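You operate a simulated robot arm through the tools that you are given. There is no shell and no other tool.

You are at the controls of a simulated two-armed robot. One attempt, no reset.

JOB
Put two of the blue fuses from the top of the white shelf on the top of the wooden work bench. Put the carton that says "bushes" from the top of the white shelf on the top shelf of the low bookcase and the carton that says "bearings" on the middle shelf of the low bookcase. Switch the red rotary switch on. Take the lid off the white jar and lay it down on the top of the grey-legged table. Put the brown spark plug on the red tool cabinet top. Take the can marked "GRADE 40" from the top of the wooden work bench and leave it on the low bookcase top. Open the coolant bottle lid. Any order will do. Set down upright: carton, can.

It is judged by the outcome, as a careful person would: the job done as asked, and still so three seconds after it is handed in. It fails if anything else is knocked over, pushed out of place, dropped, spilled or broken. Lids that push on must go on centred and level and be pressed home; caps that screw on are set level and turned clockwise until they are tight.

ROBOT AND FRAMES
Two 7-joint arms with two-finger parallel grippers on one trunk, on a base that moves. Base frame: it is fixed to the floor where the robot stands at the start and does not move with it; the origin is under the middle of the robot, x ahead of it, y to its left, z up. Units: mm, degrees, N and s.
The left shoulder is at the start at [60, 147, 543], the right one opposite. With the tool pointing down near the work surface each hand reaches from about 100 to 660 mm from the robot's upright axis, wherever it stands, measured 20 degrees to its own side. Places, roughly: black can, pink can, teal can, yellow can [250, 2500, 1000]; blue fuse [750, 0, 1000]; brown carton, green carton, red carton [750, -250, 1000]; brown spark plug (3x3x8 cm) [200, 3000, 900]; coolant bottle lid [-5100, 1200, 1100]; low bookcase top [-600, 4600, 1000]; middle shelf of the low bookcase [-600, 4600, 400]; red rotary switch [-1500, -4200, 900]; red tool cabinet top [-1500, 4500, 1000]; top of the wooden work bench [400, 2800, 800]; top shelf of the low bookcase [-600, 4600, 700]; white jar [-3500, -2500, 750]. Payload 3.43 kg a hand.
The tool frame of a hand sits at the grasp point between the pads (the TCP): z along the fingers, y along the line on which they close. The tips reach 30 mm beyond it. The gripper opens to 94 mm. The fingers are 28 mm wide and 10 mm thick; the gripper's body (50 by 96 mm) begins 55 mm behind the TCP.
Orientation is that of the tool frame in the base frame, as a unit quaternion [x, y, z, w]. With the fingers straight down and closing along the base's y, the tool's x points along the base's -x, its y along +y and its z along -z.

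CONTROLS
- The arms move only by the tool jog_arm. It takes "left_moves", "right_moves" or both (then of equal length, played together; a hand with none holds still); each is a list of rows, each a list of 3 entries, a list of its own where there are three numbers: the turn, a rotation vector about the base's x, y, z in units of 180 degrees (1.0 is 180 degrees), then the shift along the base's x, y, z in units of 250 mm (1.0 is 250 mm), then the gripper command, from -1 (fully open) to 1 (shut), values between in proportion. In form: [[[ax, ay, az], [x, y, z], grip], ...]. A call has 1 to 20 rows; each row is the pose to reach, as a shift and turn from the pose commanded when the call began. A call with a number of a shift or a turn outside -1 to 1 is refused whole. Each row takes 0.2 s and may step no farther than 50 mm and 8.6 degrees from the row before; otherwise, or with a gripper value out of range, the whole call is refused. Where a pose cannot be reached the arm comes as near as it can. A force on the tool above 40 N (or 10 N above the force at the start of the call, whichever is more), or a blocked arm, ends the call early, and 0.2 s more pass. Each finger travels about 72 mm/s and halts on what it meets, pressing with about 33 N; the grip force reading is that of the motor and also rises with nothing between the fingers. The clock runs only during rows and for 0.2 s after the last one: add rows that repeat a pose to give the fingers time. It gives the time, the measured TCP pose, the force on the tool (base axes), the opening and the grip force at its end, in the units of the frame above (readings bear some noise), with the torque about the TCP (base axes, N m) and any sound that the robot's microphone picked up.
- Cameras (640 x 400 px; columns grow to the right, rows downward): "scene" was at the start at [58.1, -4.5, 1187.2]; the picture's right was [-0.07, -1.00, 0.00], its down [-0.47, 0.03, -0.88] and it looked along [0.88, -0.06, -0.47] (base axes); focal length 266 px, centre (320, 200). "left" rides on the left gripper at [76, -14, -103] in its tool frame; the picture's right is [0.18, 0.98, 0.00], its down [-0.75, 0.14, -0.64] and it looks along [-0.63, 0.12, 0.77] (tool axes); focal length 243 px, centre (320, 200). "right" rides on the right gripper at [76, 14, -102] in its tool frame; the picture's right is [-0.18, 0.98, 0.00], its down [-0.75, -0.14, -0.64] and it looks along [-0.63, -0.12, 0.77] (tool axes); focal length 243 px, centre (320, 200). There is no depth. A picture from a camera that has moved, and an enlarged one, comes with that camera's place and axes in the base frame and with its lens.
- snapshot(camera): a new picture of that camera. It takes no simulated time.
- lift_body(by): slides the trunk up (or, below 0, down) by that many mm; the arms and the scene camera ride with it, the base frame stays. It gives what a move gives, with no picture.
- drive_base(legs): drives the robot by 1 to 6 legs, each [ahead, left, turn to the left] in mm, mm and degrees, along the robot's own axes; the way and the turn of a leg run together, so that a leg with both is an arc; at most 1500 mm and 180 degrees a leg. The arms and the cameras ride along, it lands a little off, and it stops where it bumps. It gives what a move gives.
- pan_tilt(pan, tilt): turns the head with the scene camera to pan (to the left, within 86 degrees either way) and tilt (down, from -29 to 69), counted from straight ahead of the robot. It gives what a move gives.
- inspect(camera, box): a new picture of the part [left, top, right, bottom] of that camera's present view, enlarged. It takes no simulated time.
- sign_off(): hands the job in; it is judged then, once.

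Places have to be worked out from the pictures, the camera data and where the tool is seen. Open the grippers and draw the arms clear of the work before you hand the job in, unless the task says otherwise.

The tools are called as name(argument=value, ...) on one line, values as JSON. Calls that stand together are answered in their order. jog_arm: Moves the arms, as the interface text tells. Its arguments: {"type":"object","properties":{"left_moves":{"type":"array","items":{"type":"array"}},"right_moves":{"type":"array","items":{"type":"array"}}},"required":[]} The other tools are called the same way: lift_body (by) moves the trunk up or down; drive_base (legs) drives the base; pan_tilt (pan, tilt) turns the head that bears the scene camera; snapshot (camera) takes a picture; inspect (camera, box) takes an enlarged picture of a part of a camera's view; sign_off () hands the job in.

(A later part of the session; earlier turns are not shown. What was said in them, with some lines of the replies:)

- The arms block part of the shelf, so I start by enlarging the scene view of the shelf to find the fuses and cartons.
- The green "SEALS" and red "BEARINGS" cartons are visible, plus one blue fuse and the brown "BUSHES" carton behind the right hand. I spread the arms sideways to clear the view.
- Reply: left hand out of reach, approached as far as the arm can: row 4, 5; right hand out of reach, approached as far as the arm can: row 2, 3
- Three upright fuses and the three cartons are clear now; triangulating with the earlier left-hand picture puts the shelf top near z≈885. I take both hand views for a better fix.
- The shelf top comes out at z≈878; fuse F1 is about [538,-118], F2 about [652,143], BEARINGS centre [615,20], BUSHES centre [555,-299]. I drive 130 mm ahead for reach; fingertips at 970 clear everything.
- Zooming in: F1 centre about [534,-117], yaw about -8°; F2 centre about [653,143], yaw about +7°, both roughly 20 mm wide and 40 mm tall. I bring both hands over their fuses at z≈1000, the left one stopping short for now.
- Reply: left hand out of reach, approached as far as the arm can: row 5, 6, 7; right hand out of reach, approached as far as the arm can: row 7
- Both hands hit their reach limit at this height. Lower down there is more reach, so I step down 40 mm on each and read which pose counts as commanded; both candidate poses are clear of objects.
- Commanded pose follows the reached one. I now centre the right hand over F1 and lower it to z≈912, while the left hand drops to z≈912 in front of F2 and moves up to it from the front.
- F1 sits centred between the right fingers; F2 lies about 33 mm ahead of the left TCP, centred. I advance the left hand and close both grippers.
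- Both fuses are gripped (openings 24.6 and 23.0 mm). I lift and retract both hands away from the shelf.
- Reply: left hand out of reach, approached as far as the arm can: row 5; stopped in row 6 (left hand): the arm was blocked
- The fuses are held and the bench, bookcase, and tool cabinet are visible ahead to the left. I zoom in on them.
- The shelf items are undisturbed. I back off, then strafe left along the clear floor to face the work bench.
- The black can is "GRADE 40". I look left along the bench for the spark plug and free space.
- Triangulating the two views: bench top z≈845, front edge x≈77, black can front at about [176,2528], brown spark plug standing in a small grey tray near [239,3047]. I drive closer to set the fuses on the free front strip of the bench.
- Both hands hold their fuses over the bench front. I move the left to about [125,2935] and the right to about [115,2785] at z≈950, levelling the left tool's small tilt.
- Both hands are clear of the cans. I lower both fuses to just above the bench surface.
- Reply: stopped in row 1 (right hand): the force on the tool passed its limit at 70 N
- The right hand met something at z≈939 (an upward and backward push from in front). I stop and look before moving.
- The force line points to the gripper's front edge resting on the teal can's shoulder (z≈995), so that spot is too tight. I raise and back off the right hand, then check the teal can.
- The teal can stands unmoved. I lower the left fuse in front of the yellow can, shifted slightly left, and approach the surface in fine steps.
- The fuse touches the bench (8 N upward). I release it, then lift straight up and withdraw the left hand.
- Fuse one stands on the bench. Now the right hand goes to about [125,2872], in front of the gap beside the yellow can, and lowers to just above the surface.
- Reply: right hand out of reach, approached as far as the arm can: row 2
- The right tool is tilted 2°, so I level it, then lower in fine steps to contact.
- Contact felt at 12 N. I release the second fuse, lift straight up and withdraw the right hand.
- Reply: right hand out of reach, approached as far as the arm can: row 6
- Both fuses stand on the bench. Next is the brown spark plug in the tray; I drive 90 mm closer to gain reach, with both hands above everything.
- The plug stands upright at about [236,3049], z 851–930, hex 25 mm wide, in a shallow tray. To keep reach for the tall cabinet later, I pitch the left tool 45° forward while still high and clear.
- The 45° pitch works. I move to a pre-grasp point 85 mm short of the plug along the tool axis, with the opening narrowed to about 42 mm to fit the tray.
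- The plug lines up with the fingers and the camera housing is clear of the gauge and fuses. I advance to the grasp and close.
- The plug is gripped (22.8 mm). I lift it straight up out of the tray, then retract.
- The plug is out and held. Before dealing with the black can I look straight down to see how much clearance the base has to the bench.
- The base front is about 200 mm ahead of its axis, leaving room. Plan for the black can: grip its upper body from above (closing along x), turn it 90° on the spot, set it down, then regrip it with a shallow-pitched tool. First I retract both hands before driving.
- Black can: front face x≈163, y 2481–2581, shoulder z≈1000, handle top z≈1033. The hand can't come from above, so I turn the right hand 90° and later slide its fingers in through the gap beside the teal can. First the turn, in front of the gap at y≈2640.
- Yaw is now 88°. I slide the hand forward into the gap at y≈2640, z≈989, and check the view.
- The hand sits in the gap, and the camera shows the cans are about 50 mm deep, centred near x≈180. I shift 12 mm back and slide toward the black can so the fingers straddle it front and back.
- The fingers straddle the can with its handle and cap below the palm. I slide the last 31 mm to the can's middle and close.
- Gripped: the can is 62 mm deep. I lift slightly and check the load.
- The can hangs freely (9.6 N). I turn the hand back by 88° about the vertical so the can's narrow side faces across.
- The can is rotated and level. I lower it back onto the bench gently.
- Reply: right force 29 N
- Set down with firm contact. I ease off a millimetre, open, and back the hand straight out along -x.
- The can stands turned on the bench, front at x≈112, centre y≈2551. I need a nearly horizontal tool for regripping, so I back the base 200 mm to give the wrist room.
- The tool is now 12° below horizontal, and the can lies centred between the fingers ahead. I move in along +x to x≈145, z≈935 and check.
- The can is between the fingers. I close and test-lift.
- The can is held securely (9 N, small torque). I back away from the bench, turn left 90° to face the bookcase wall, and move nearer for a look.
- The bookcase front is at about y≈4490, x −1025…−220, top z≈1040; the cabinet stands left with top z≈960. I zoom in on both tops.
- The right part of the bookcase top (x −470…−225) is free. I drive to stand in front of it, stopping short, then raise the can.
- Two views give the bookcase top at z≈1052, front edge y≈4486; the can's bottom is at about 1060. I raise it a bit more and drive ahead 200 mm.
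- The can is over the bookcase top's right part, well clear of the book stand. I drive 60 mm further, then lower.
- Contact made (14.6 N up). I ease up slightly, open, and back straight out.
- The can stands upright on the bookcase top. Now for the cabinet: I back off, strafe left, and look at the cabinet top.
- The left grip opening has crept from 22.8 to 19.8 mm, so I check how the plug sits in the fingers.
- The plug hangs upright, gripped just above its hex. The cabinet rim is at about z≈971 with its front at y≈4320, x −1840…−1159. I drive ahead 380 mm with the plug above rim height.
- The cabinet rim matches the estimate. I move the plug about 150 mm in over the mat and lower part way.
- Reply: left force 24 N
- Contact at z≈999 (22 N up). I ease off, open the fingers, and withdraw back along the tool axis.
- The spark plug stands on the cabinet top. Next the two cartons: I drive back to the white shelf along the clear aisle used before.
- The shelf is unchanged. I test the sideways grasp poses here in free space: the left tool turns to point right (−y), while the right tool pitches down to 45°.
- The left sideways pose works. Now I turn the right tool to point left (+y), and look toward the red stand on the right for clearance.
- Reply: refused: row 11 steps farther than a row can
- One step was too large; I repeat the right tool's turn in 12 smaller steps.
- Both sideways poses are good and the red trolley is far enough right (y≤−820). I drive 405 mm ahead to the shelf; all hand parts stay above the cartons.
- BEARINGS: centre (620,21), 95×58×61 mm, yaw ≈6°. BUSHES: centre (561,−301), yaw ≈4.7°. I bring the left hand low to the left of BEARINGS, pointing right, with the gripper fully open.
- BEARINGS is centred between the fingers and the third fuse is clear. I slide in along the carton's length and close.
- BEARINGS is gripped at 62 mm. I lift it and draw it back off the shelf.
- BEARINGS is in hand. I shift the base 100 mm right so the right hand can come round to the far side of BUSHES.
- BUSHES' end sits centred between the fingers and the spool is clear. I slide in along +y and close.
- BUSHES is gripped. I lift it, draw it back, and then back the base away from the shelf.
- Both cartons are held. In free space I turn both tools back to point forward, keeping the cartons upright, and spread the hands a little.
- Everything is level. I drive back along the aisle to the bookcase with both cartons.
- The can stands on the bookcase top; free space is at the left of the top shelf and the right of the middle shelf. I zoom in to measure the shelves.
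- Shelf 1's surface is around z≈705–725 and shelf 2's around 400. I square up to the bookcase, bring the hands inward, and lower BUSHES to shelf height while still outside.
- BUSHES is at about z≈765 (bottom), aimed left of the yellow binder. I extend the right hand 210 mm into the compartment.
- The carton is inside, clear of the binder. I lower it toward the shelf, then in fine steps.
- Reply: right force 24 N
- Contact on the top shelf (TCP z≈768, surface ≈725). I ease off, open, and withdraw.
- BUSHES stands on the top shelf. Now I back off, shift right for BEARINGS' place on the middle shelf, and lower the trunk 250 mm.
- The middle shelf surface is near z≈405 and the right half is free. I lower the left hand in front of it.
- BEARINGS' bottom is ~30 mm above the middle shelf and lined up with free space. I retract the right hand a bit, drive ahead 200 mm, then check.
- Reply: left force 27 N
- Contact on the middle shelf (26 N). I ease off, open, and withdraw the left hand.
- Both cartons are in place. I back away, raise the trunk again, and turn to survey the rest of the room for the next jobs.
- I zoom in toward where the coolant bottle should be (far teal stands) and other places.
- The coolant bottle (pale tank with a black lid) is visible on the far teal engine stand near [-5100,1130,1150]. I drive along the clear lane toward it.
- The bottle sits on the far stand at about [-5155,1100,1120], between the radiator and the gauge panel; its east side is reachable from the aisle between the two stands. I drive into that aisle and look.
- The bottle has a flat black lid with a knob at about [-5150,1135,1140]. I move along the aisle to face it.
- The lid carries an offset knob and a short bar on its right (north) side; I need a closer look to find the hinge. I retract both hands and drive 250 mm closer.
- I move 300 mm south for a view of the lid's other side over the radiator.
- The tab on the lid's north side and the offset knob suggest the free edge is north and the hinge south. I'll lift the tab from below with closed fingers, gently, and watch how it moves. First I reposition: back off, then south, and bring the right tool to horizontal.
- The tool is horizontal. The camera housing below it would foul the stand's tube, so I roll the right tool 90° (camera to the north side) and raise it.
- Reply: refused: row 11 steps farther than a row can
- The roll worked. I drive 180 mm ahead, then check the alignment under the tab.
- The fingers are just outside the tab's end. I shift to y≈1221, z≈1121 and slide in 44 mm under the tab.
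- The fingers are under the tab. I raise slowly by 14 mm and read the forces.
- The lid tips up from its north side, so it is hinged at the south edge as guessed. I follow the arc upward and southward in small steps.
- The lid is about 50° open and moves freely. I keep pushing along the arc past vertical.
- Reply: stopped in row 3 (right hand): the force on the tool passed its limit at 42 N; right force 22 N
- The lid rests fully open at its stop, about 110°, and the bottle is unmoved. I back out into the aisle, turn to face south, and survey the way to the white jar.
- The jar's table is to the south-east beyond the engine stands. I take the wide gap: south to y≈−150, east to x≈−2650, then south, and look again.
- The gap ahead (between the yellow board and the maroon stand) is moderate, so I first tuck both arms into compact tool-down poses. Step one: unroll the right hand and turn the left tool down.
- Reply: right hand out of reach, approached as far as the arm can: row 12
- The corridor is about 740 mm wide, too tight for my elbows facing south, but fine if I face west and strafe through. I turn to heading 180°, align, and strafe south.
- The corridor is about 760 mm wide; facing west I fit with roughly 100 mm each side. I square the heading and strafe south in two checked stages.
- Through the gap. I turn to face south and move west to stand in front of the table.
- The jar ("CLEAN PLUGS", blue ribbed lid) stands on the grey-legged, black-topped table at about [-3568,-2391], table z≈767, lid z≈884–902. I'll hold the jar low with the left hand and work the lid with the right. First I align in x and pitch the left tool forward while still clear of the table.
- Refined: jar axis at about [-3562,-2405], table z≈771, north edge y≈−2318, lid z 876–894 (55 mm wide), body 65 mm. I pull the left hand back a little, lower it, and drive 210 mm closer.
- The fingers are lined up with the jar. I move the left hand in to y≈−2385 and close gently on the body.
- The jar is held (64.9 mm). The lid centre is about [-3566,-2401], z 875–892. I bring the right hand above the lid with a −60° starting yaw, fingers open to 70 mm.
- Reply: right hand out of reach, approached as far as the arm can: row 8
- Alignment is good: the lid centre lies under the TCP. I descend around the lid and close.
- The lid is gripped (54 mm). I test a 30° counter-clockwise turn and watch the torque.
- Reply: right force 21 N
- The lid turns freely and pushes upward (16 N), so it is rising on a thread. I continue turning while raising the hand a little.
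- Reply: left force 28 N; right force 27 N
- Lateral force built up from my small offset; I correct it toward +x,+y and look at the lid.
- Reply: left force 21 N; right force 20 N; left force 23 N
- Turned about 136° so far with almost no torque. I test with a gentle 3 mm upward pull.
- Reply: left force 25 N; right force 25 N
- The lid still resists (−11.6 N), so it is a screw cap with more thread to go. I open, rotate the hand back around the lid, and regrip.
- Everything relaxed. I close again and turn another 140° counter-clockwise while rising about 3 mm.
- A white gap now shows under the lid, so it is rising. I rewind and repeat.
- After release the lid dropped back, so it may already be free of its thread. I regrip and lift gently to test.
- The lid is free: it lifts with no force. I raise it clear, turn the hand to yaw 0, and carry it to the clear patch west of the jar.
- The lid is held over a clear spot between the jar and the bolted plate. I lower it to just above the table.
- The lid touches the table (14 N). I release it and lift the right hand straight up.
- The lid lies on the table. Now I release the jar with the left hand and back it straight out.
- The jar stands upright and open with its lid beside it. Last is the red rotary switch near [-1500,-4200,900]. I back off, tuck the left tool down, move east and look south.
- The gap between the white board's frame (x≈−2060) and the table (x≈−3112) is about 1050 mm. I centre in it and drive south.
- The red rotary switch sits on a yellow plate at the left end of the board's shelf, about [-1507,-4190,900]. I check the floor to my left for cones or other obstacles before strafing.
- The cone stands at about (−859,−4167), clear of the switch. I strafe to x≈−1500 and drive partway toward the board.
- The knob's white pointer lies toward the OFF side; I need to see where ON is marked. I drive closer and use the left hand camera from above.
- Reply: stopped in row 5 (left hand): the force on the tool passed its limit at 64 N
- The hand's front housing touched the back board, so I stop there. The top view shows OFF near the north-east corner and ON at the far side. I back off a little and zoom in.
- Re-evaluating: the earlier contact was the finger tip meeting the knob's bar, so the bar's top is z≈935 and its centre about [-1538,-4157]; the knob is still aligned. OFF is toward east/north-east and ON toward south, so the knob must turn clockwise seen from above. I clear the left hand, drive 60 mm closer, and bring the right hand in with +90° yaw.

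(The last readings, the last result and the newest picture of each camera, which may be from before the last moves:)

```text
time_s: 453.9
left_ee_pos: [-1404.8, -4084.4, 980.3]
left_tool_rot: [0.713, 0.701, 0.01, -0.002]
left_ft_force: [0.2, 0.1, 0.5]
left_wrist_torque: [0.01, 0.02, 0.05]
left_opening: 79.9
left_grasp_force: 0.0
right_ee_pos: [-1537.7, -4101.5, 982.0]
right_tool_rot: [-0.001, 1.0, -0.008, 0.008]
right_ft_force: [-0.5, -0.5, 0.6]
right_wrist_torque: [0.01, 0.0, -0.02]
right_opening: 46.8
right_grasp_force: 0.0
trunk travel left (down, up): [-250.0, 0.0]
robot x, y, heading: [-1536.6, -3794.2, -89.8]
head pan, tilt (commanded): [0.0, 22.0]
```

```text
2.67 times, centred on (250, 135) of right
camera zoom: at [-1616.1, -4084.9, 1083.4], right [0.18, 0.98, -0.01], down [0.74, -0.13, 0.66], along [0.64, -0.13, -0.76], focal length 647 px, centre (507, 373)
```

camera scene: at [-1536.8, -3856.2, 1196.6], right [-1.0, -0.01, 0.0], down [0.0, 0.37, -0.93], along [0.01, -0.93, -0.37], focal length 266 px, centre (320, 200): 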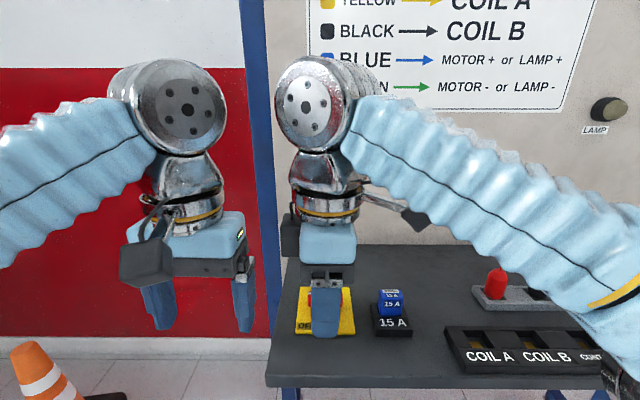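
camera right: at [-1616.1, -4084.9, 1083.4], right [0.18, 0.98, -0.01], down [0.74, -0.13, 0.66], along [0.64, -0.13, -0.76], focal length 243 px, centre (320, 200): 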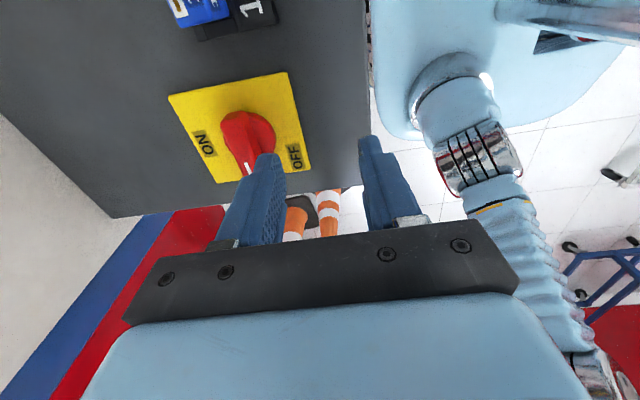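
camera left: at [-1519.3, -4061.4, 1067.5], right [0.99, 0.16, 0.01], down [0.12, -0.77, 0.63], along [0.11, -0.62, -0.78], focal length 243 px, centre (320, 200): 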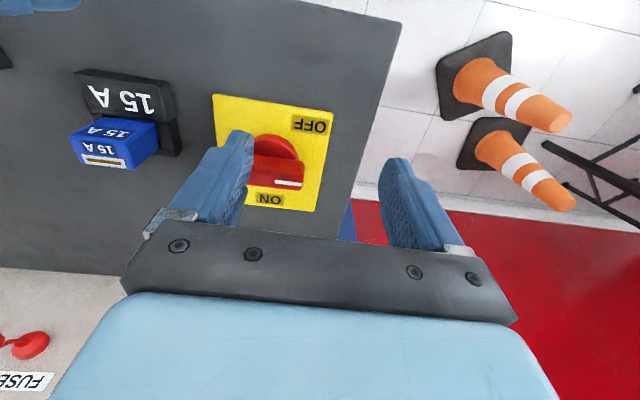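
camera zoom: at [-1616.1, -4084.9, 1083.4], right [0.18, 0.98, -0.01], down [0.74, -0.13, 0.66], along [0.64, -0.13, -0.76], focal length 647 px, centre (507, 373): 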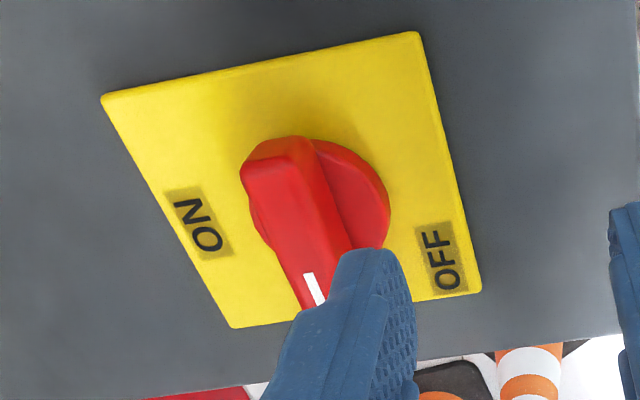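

The knob centre is about [-1540,-4158]. I move the right hand over it, still above the bar, and check.

jog_arm(right_moves=[[[0, 0, 0], [-0.004, -0.11, 0], 0], [[0, 0, 0], [-0.009, -0.226, -0.02], 0], [[0, 0, 0], [-0.009, -0.226, -0.02], 0]])

inspect(camera="right", box=[200, 80, 440, 240])

inspect(camera="scene", box=[260, 230, 400, 350])

```text
time_s: 454.7
left_ee_pos: [-1405.6, -4086.0, 980.6]
left_tool_rot: [0.713, 0.701, 0.011, -0.003]
left_ft_force: [0.2, 1.3, 0.8]
left_wrist_torque: [0.0, -0.01, -0.02]
left_opening: 79.8
left_grasp_force: 0.0
right_ee_pos: [-1539.9, -4156.1, 979.5]
right_tool_rot: [0.0, 1.0, -0.008, 0.008]
right_ft_force: [-0.1, 0.3, 0.5]
right_wrist_torque: [-0.01, 0.01, -0.01]
right_opening: 47.0
right_grasp_force: 0.0
trunk travel left (down, up): [-250.0, 0.0]
robot x, y, heading: [-1532.7, -3795.7, -89.4]
head pan, tilt (commanded): [0.0, 22.0]
```

```text
2.50 times, centred on (320, 160) of right
camera zoom: at [-1618.8, -4140.9, 1080.8], right [0.18, 0.98, -0.01], down [0.74, -0.13, 0.66], along [0.64, -0.13, -0.76], focal length 606 px, centre (320, 300)
```

zoom: 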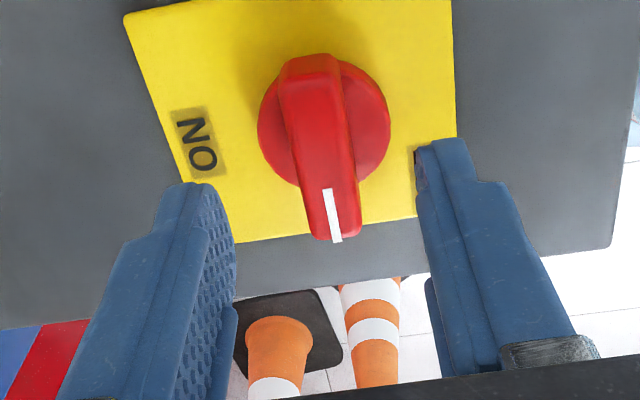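

```text
3.33 times, centred on (330, 290) of scene
camera zoom: at [-1536.8, -3856.4, 1196.6], right [-1.0, -0.01, 0.0], down [0.0, 0.37, -0.93], along [0.01, -0.93, -0.37], focal length 887 px, centre (287, -100)
```

zoom: 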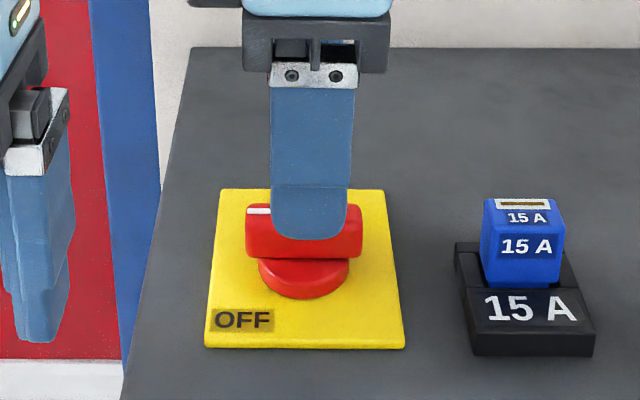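

The bar lies exactly along x, centre [-1543.5,-4155]. I descend around it and close.

jog_arm(right_moves=[[[0, 0, 0], [-0.014, 0.004, -0.04], 0], [[0, 0, 0], [-0.014, 0.004, -0.09], 0], [[0, 0, 0], [-0.014, 0.004, -0.13], 0], [[0, 0, 0], [-0.014, 0.004, -0.13], 0.6], [[0, 0, 0], [-0.014, 0.004, -0.13], 1], [[0, 0, 0], [-0.014, 0.004, -0.13], 1]])

inspect(camera="right", box=[200, 80, 440, 240])

```text
time_s: 456.1
left_ee_pos: [-1403.6, -4084.9, 980.9]
left_tool_rot: [0.712, 0.702, 0.011, -0.003]
left_ft_force: [-0.4, -0.3, -0.4]
left_wrist_torque: [-0.02, -0.01, -0.01]
left_opening: 79.8
left_grasp_force: 0.2
right_ee_pos: [-1544.5, -4155.9, 943.9]
right_tool_rot: [-0.001, 1.0, -0.009, 0.008]
right_ft_force: [0.1, 1.4, 7.2]
right_wrist_torque: [0.96, -0.48, -0.05]
right_opening: 16.0
right_grasp_force: 45.2
trunk travel left (down, up): [-250.0, 0.0]
robot x, y, heading: [-1533.9, -3796.9, -89.4]
head pan, tilt (commanded): [0.0, 22.0]
```

```text
2.50 times, centred on (320, 160) of right
camera zoom: at [-1622.5, -4140.6, 1045.3], right [0.18, 0.98, -0.01], down [0.74, -0.13, 0.66], along [0.64, -0.13, -0.75], focal length 606 px, centre (320, 300)
```

zoom: 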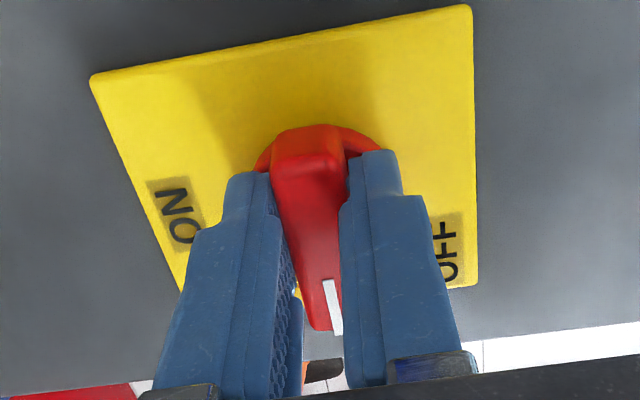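

The bar is gripped (16 mm). I ease up 2 mm and start turning clockwise, checking the torque.

jog_arm(right_moves=[[[0, 0, 0], [0, 0, 0.01], 1], [[0, 0, -0.042], [0, 0, 0.01], 1], [[0, 0, -0.084], [0, 0, 0.01], 1], [[0, 0, -0.126], [0, 0, 0.01], 1], [[0, 0, -0.168], [0, 0, 0.01], 1]])

inspect(camera="right", box=[200, 80, 440, 240])

```text
time_s: 457.1
left_ee_pos: [-1405.4, -4084.4, 980.1]
left_tool_rot: [0.714, 0.7, 0.011, -0.003]
left_ft_force: [0.6, -0.3, 0.0]
left_wrist_torque: [0.02, 0.0, -0.01]
left_opening: 80.0
left_grasp_force: 0.1
right_ee_pos: [-1543.6, -4154.0, 944.6]
right_tool_rot: [0.183, 0.983, -0.006, 0.004]
right_ft_force: [-0.8, 3.2, -13.7]
right_wrist_torque: [0.49, -1.48, 0.04]
right_opening: 15.8
right_grasp_force: 45.0
trunk travel left (down, up): [-250.0, 0.0]
robot x, y, heading: [-1533.7, -3793.7, -89.7]
head pan, tilt (commanded): [0.0, 22.0]
stopped in row 5 (right hand): the force on the tool passed its limit at 40 N (the readings are from after the stop); the commanded pose is now the measured one
```

```text
2.50 times, centred on (320, 160) of right
camera zoom: at [-1610.6, -4112.9, 1047.2], right [0.53, 0.85, -0.01], down [0.65, -0.39, 0.65], along [0.55, -0.35, -0.76], focal length 606 px, centre (320, 300)
```

zoom: 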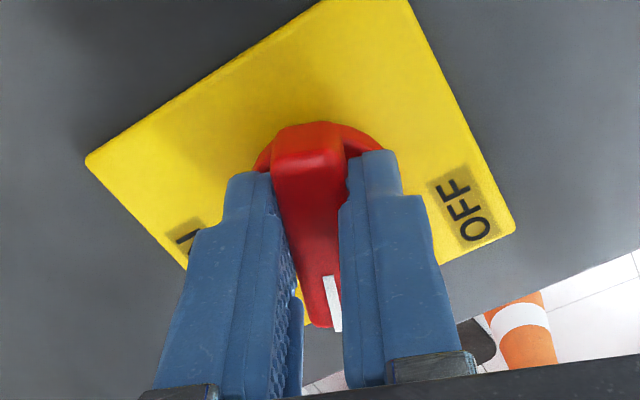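

The knob turned about 21°; the stop came from my 2 mm lift pulling on it. I lower back and continue turning.

jog_arm(right_moves=[[[0, 0, 0], [0, 0, -0.006], 1], [[0, 0, -0.03], [0, 0, -0.006], 1], [[0, 0, -0.06], [0, 0, -0.006], 1], [[0, 0, -0.09], [0, 0, -0.006], 1], [[0, 0, -0.12], [0, 0, -0.006], 1], [[0, 0, -0.15], [0, 0, -0.006], 1]])

inspect(camera="right", box=[200, 80, 440, 240])

```text
time_s: 458.5
left_ee_pos: [-1403.7, -4084.0, 979.7]
left_tool_rot: [0.713, 0.701, 0.01, -0.002]
left_ft_force: [0.4, 0.0, -0.4]
left_wrist_torque: [0.02, 0.0, 0.03]
left_opening: 79.7
left_grasp_force: 0.1
right_ee_pos: [-1542.2, -4153.0, 946.4]
right_tool_rot: [0.408, 0.913, -0.01, 0.003]
right_ft_force: [11.2, 2.5, 24.5]
right_wrist_torque: [1.08, -0.45, 0.07]
right_opening: 15.8
right_grasp_force: 45.4
trunk travel left (down, up): [-250.0, 0.0]
robot x, y, heading: [-1535.5, -3793.0, -89.7]
head pan, tilt (commanded): [0.0, 22.0]
```

```text
2.50 times, centred on (320, 160) of right
camera zoom: at [-1582.9, -4084.8, 1046.8], right [0.85, 0.52, -0.01], down [0.4, -0.64, 0.65], along [0.33, -0.56, -0.76], focal length 606 px, centre (320, 300)
```

zoom: 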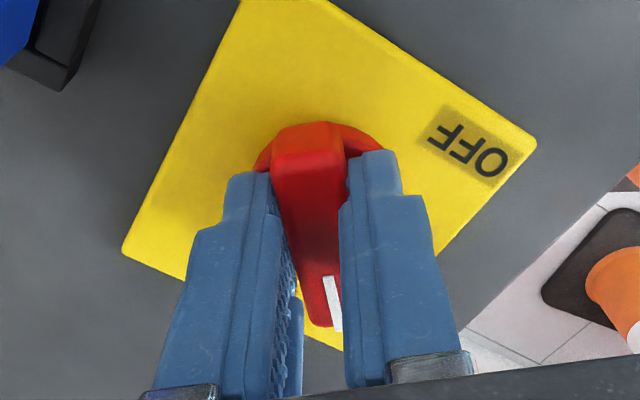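

The pointer is at about −48° and turning freely. I continue toward −90°, relieving the downward press.

jog_arm(right_moves=[[[0, 0, 0], [0, 0, 0.006], 1], [[0, 0, -0.035], [0, 0, 0.006], 1], [[0, 0, -0.07], [0, 0, 0.006], 1], [[0, 0, -0.105], [0, 0, 0.006], 1], [[0, 0, -0.14], [0, 0, 0.006], 1], [[0, 0, -0.175], [0, 0, 0.006], 1], [[0, 0, -0.21], [0, 0, 0.006], 1], [[0, 0, -0.235], [0, 0, 0.006], 1]])

inspect(camera="right", box=[200, 80, 440, 240])

inspect(camera="scene", box=[260, 230, 400, 350])

```text
time_s: 460.0
left_ee_pos: [-1405.6, -4084.3, 980.5]
left_tool_rot: [0.713, 0.701, 0.01, -0.003]
left_ft_force: [-0.1, 0.3, -0.5]
left_wrist_torque: [-0.04, -0.03, -0.01]
left_opening: 79.8
left_grasp_force: 0.1
right_ee_pos: [-1539.4, -4152.6, 946.8]
right_tool_rot: [0.631, 0.775, -0.006, 0.0]
right_ft_force: [5.7, 5.9, -6.8]
right_wrist_torque: [-0.47, -1.32, 0.03]
right_opening: 15.9
right_grasp_force: 45.1
trunk travel left (down, up): [-250.0, 0.0]
robot x, y, heading: [-1534.9, -3793.5, -89.4]
head pan, tilt (commanded): [0.0, 22.0]
stopped in row 7 (right hand): the force on the tool passed its limit at 41 N (the readings are from after the stop); the commanded pose is now the measured one
```

```text
2.50 times, centred on (320, 160) of right
camera zoom: at [-1541.1, -4073.8, 1047.4], right [1.0, 0.02, -0.01], down [0.02, -0.76, 0.65], along [0.01, -0.65, -0.76], focal length 606 px, centre (320, 300)
```

zoom: 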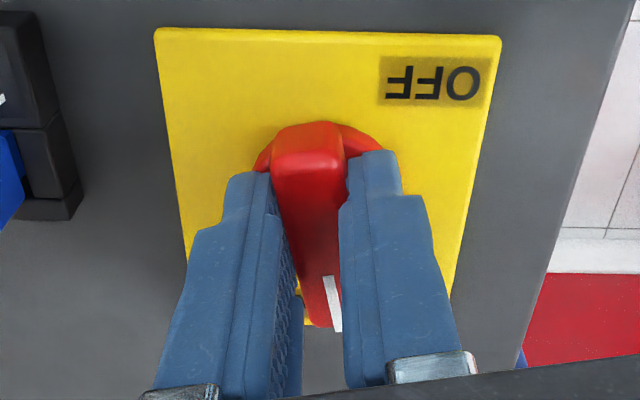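

```text
3.33 times, centred on (330, 290) of scene
camera zoom: at [-1536.0, -3855.5, 1196.7], right [-1.0, -0.01, 0.0], down [0.0, 0.37, -0.93], along [0.01, -0.93, -0.37], focal length 887 px, centre (287, -100)
```

zoom: 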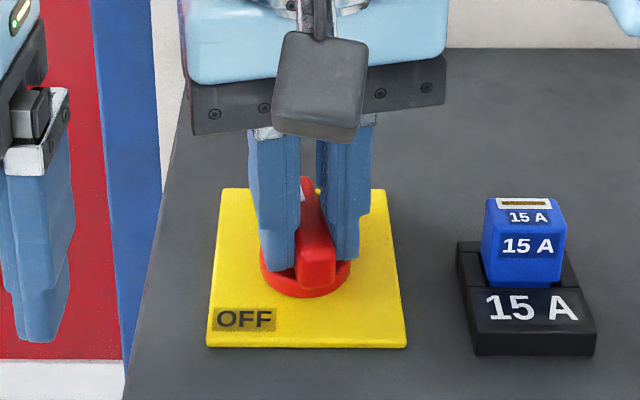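

At about −78° the stop came from sideways/vertical load, not rotation torque. I continue in smaller steps.

jog_arm(right_moves=[[[0, 0, 0], [0.002, 0.002, -0.002], 1], [[0, 0, -0.02], [0.002, 0.002, -0.002], 1], [[0, 0, -0.04], [0.002, 0.002, -0.002], 1], [[0, 0, -0.06], [0.002, 0.002, -0.002], 1], [[0, 0, -0.075], [0.002, 0.002, -0.002], 1]])

inspect(camera="right", box=[200, 80, 440, 240])

```text
time_s: 461.2
left_ee_pos: [-1404.3, -4085.9, 980.3]
left_tool_rot: [0.714, 0.7, 0.01, -0.003]
left_ft_force: [-0.9, -0.6, -0.5]
left_wrist_torque: [-0.02, 0.0, 0.02]
left_opening: 79.9
left_grasp_force: 0.0
right_ee_pos: [-1537.8, -4151.8, 946.2]
right_tool_rot: [0.718, 0.696, -0.007, -0.001]
right_ft_force: [13.6, 3.9, 11.2]
right_wrist_torque: [-0.01, -0.99, 1.48]
right_opening: 15.9
right_grasp_force: 45.2
trunk travel left (down, up): [-250.0, 0.0]
robot x, y, heading: [-1531.4, -3795.0, -89.6]
head pan, tilt (commanded): [0.0, 22.0]
```

```text
2.50 times, centred on (320, 160) of right
camera zoom: at [-1521.6, -4075.4, 1047.2], right [0.98, -0.21, -0.01], down [-0.16, -0.74, 0.65], along [-0.15, -0.63, -0.76], focal length 606 px, centre (320, 300)
```

zoom: 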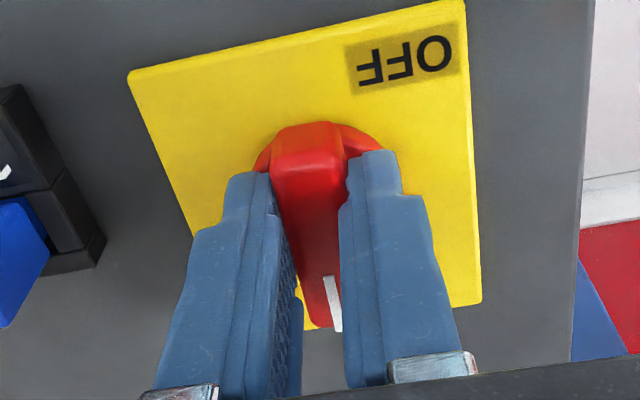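

Torque rose to 1.5 N·m at −92°: the knob is at its ON stop. I open, lift straight up, and check.

jog_arm(right_moves=[[[0, 0, 0.01], [0, 0, 0], 1], [[0, 0, 0.01], [0, 0, 0], 0.4], [[0, 0, 0.01], [0, 0, 0], 0], [[0, 0, 0.01], [0, 0, 0], 0], [[0, 0, 0.01], [0, 0, 0.1], 0], [[0, 0, 0.01], [0, 0.06, 0.18], 0], [[0, 0, 0.01], [0, 0.22, 0.18], 0], [[0, 0, 0.01], [-0.1, 0.36, 0.18], 0], [[0, 0, 0.01], [-0.26, 0.42, 0.18], 0]])

inspect(camera="scene", box=[260, 210, 420, 350])

snapshot(camera="scene")

```text
time_s: 463.2
left_ee_pos: [-1405.4, -4085.2, 979.7]
left_tool_rot: [0.713, 0.701, 0.011, -0.004]
left_ft_force: [1.0, 0.7, 0.9]
left_wrist_torque: [-0.02, -0.02, 0.0]
left_opening: 79.9
left_grasp_force: 0.0
right_ee_pos: [-1605.2, -4049.1, 991.1]
right_tool_rot: [0.707, 0.707, -0.007, -0.001]
right_ft_force: [0.5, -0.4, 0.0]
right_wrist_torque: [0.02, 0.01, 0.02]
right_opening: 47.0
right_grasp_force: 0.2
trunk travel left (down, up): [-250.0, 0.0]
robot x, y, heading: [-1533.7, -3795.9, -89.4]
head pan, tilt (commanded): [0.0, 22.0]
```

```text
2.86 times, centred on (340, 280) of scene
camera zoom: at [-1536.3, -3855.8, 1196.6], right [-1.0, -0.01, 0.0], down [0.0, 0.37, -0.93], along [0.01, -0.93, -0.37], focal length 761 px, centre (263, -29)
```

zoom: 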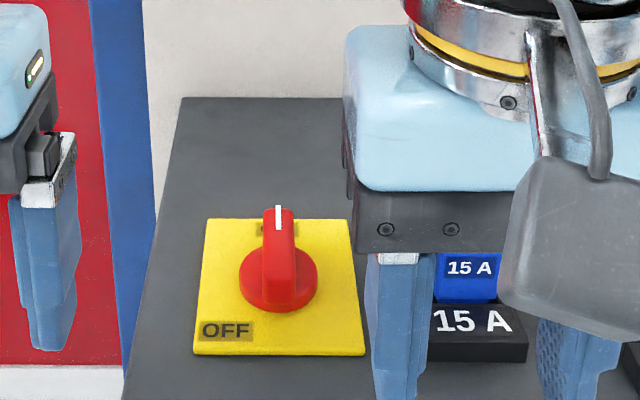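

```text
taken
camera scene: at [-1536.3, -3855.8, 1196.6], right [-1.0, -0.01, 0.0], down [0.0, 0.37, -0.93], along [0.01, -0.93, -0.37], focal length 266 px, centre (320, 200)
```

scene: 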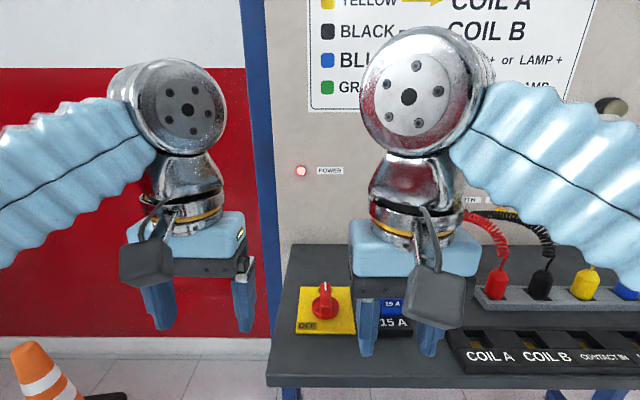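

The pointer now aims at ON and the board's POWER lamp glows, so the switch is on. I open both grippers fully and back the robot away from the board.

drive_base(legs=[[-380, 0, 0]])

jog_arm(left_moves=[[[0, 0, 0], [0, 0, 0], -1], [[0, 0, 0], [0, 0, 0], -1]], right_moves=[[[0, 0, 0], [0, 0, 0], -1], [[0, 0, 0], [0, 0, 0], -1]])

snapshot(camera="scene")

inspect(camera="scene", box=[270, 130, 410, 250])

```text
time_s: 465.6
left_ee_pos: [-1408.0, -3693.6, 980.5]
left_tool_rot: [0.716, 0.698, 0.011, -0.003]
left_ft_force: [-0.1, 0.1, 0.5]
left_wrist_torque: [-0.01, 0.0, -0.02]
left_opening: 79.9
left_grasp_force: 0.0
right_ee_pos: [-1609.1, -3655.5, 991.5]
right_tool_rot: [0.711, 0.703, -0.005, -0.001]
right_ft_force: [-0.1, -0.9, -0.1]
right_wrist_torque: [0.0, 0.03, 0.01]
right_opening: 46.9
right_grasp_force: 0.1
trunk travel left (down, up): [-250.0, 0.0]
robot x, y, heading: [-1536.3, -3400.1, -90.1]
head pan, tilt (commanded): [0.0, 22.0]
```

```text
time_s: 466.2
left_ee_pos: [-1407.7, -3692.7, 980.8]
left_tool_rot: [0.717, 0.697, 0.011, -0.003]
left_ft_force: [0.2, -0.3, 0.0]
left_wrist_torque: [0.0, -0.01, -0.01]
left_opening: 94.1
left_grasp_force: 0.2
right_ee_pos: [-1608.9, -3656.5, 990.7]
right_tool_rot: [0.711, 0.703, -0.005, 0.0]
right_ft_force: [-0.2, 0.1, -0.1]
right_wrist_torque: [0.01, 0.04, 0.01]
right_opening: 93.8
right_grasp_force: 0.0
trunk travel left (down, up): [-250.0, 0.0]
robot x, y, heading: [-1538.9, -3401.4, -90.1]
head pan, tilt (commanded): [0.0, 22.0]
```

```text
taken
camera scene: at [-1538.2, -3463.2, 1196.6], right [-1.0, 0.0, 0.0], down [0.0, 0.37, -0.93], along [0.0, -0.93, -0.37], focal length 266 px, centre (320, 200)
```

scene: 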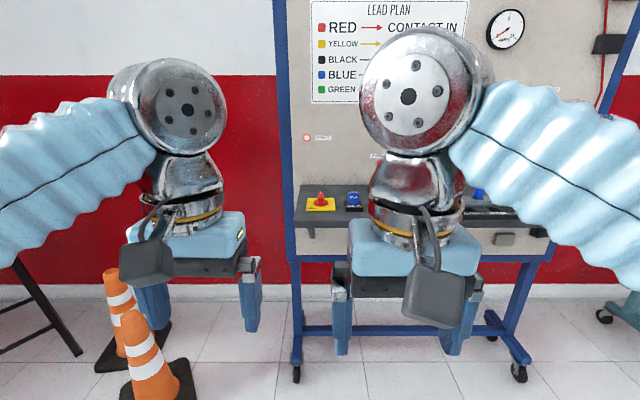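

```text
3.33 times, centred on (340, 190) of scene
camera zoom: at [-1538.2, -3463.2, 1196.6], right [-1.0, 0.0, 0.0], down [0.0, 0.37, -0.93], along [0.0, -0.93, -0.37], focal length 887 px, centre (253, 233)
```

zoom: 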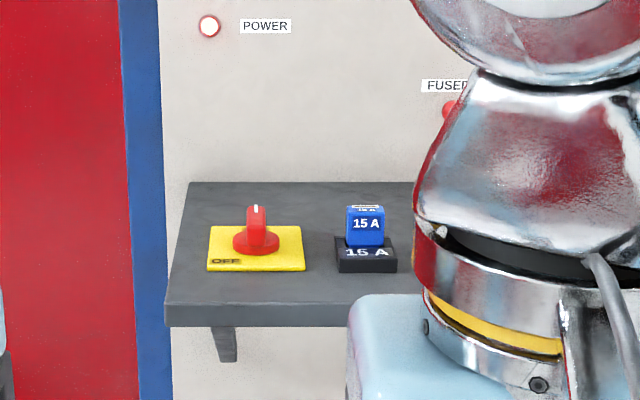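

Everything asked for has been done and seen in place: fuses, cartons, can, plug, lid, coolant lid and switch. Both grippers are open and the arms are clear, so I hand the job in.

sign_off()

```text
The job is handed in.
```

I finished every part of the job and handed it in. I saw each item in its final state when I set it down, but did not go back to recheck the earlier ones before handing in.

- **Fuses:** two blue fuses stand on the work bench. The shelf held three blue "15A" pieces, and the third looked slightly different. I took the two that match.
- **Cartons:** "bushes" is upright on the top shelf of the low bookcase and "bearings" is upright on the middle shelf.
- **Can:** the "GRADE 40" can stands upright on the low bookcase top, to the right of the book stand.
- **Spark plug:** the brown plug stands on the red tool cabinet top.
- **Jar:** the lid was a screw cap. It now lies on the grey-legged table beside the open jar.
- **Coolant bottle:** the hinged lid is open to its stop, about 110°, and it held there when I let go.
- **Rotary switch:** it points to ON and the board's POWER lamp is lit.

Twice a hand bumped something. The right hand pressed on the teal coolant can's shoulder on the bench, and the left fingertip knocked the switch's handle. In the pictures, the can and the switch looked unmoved afterwards.
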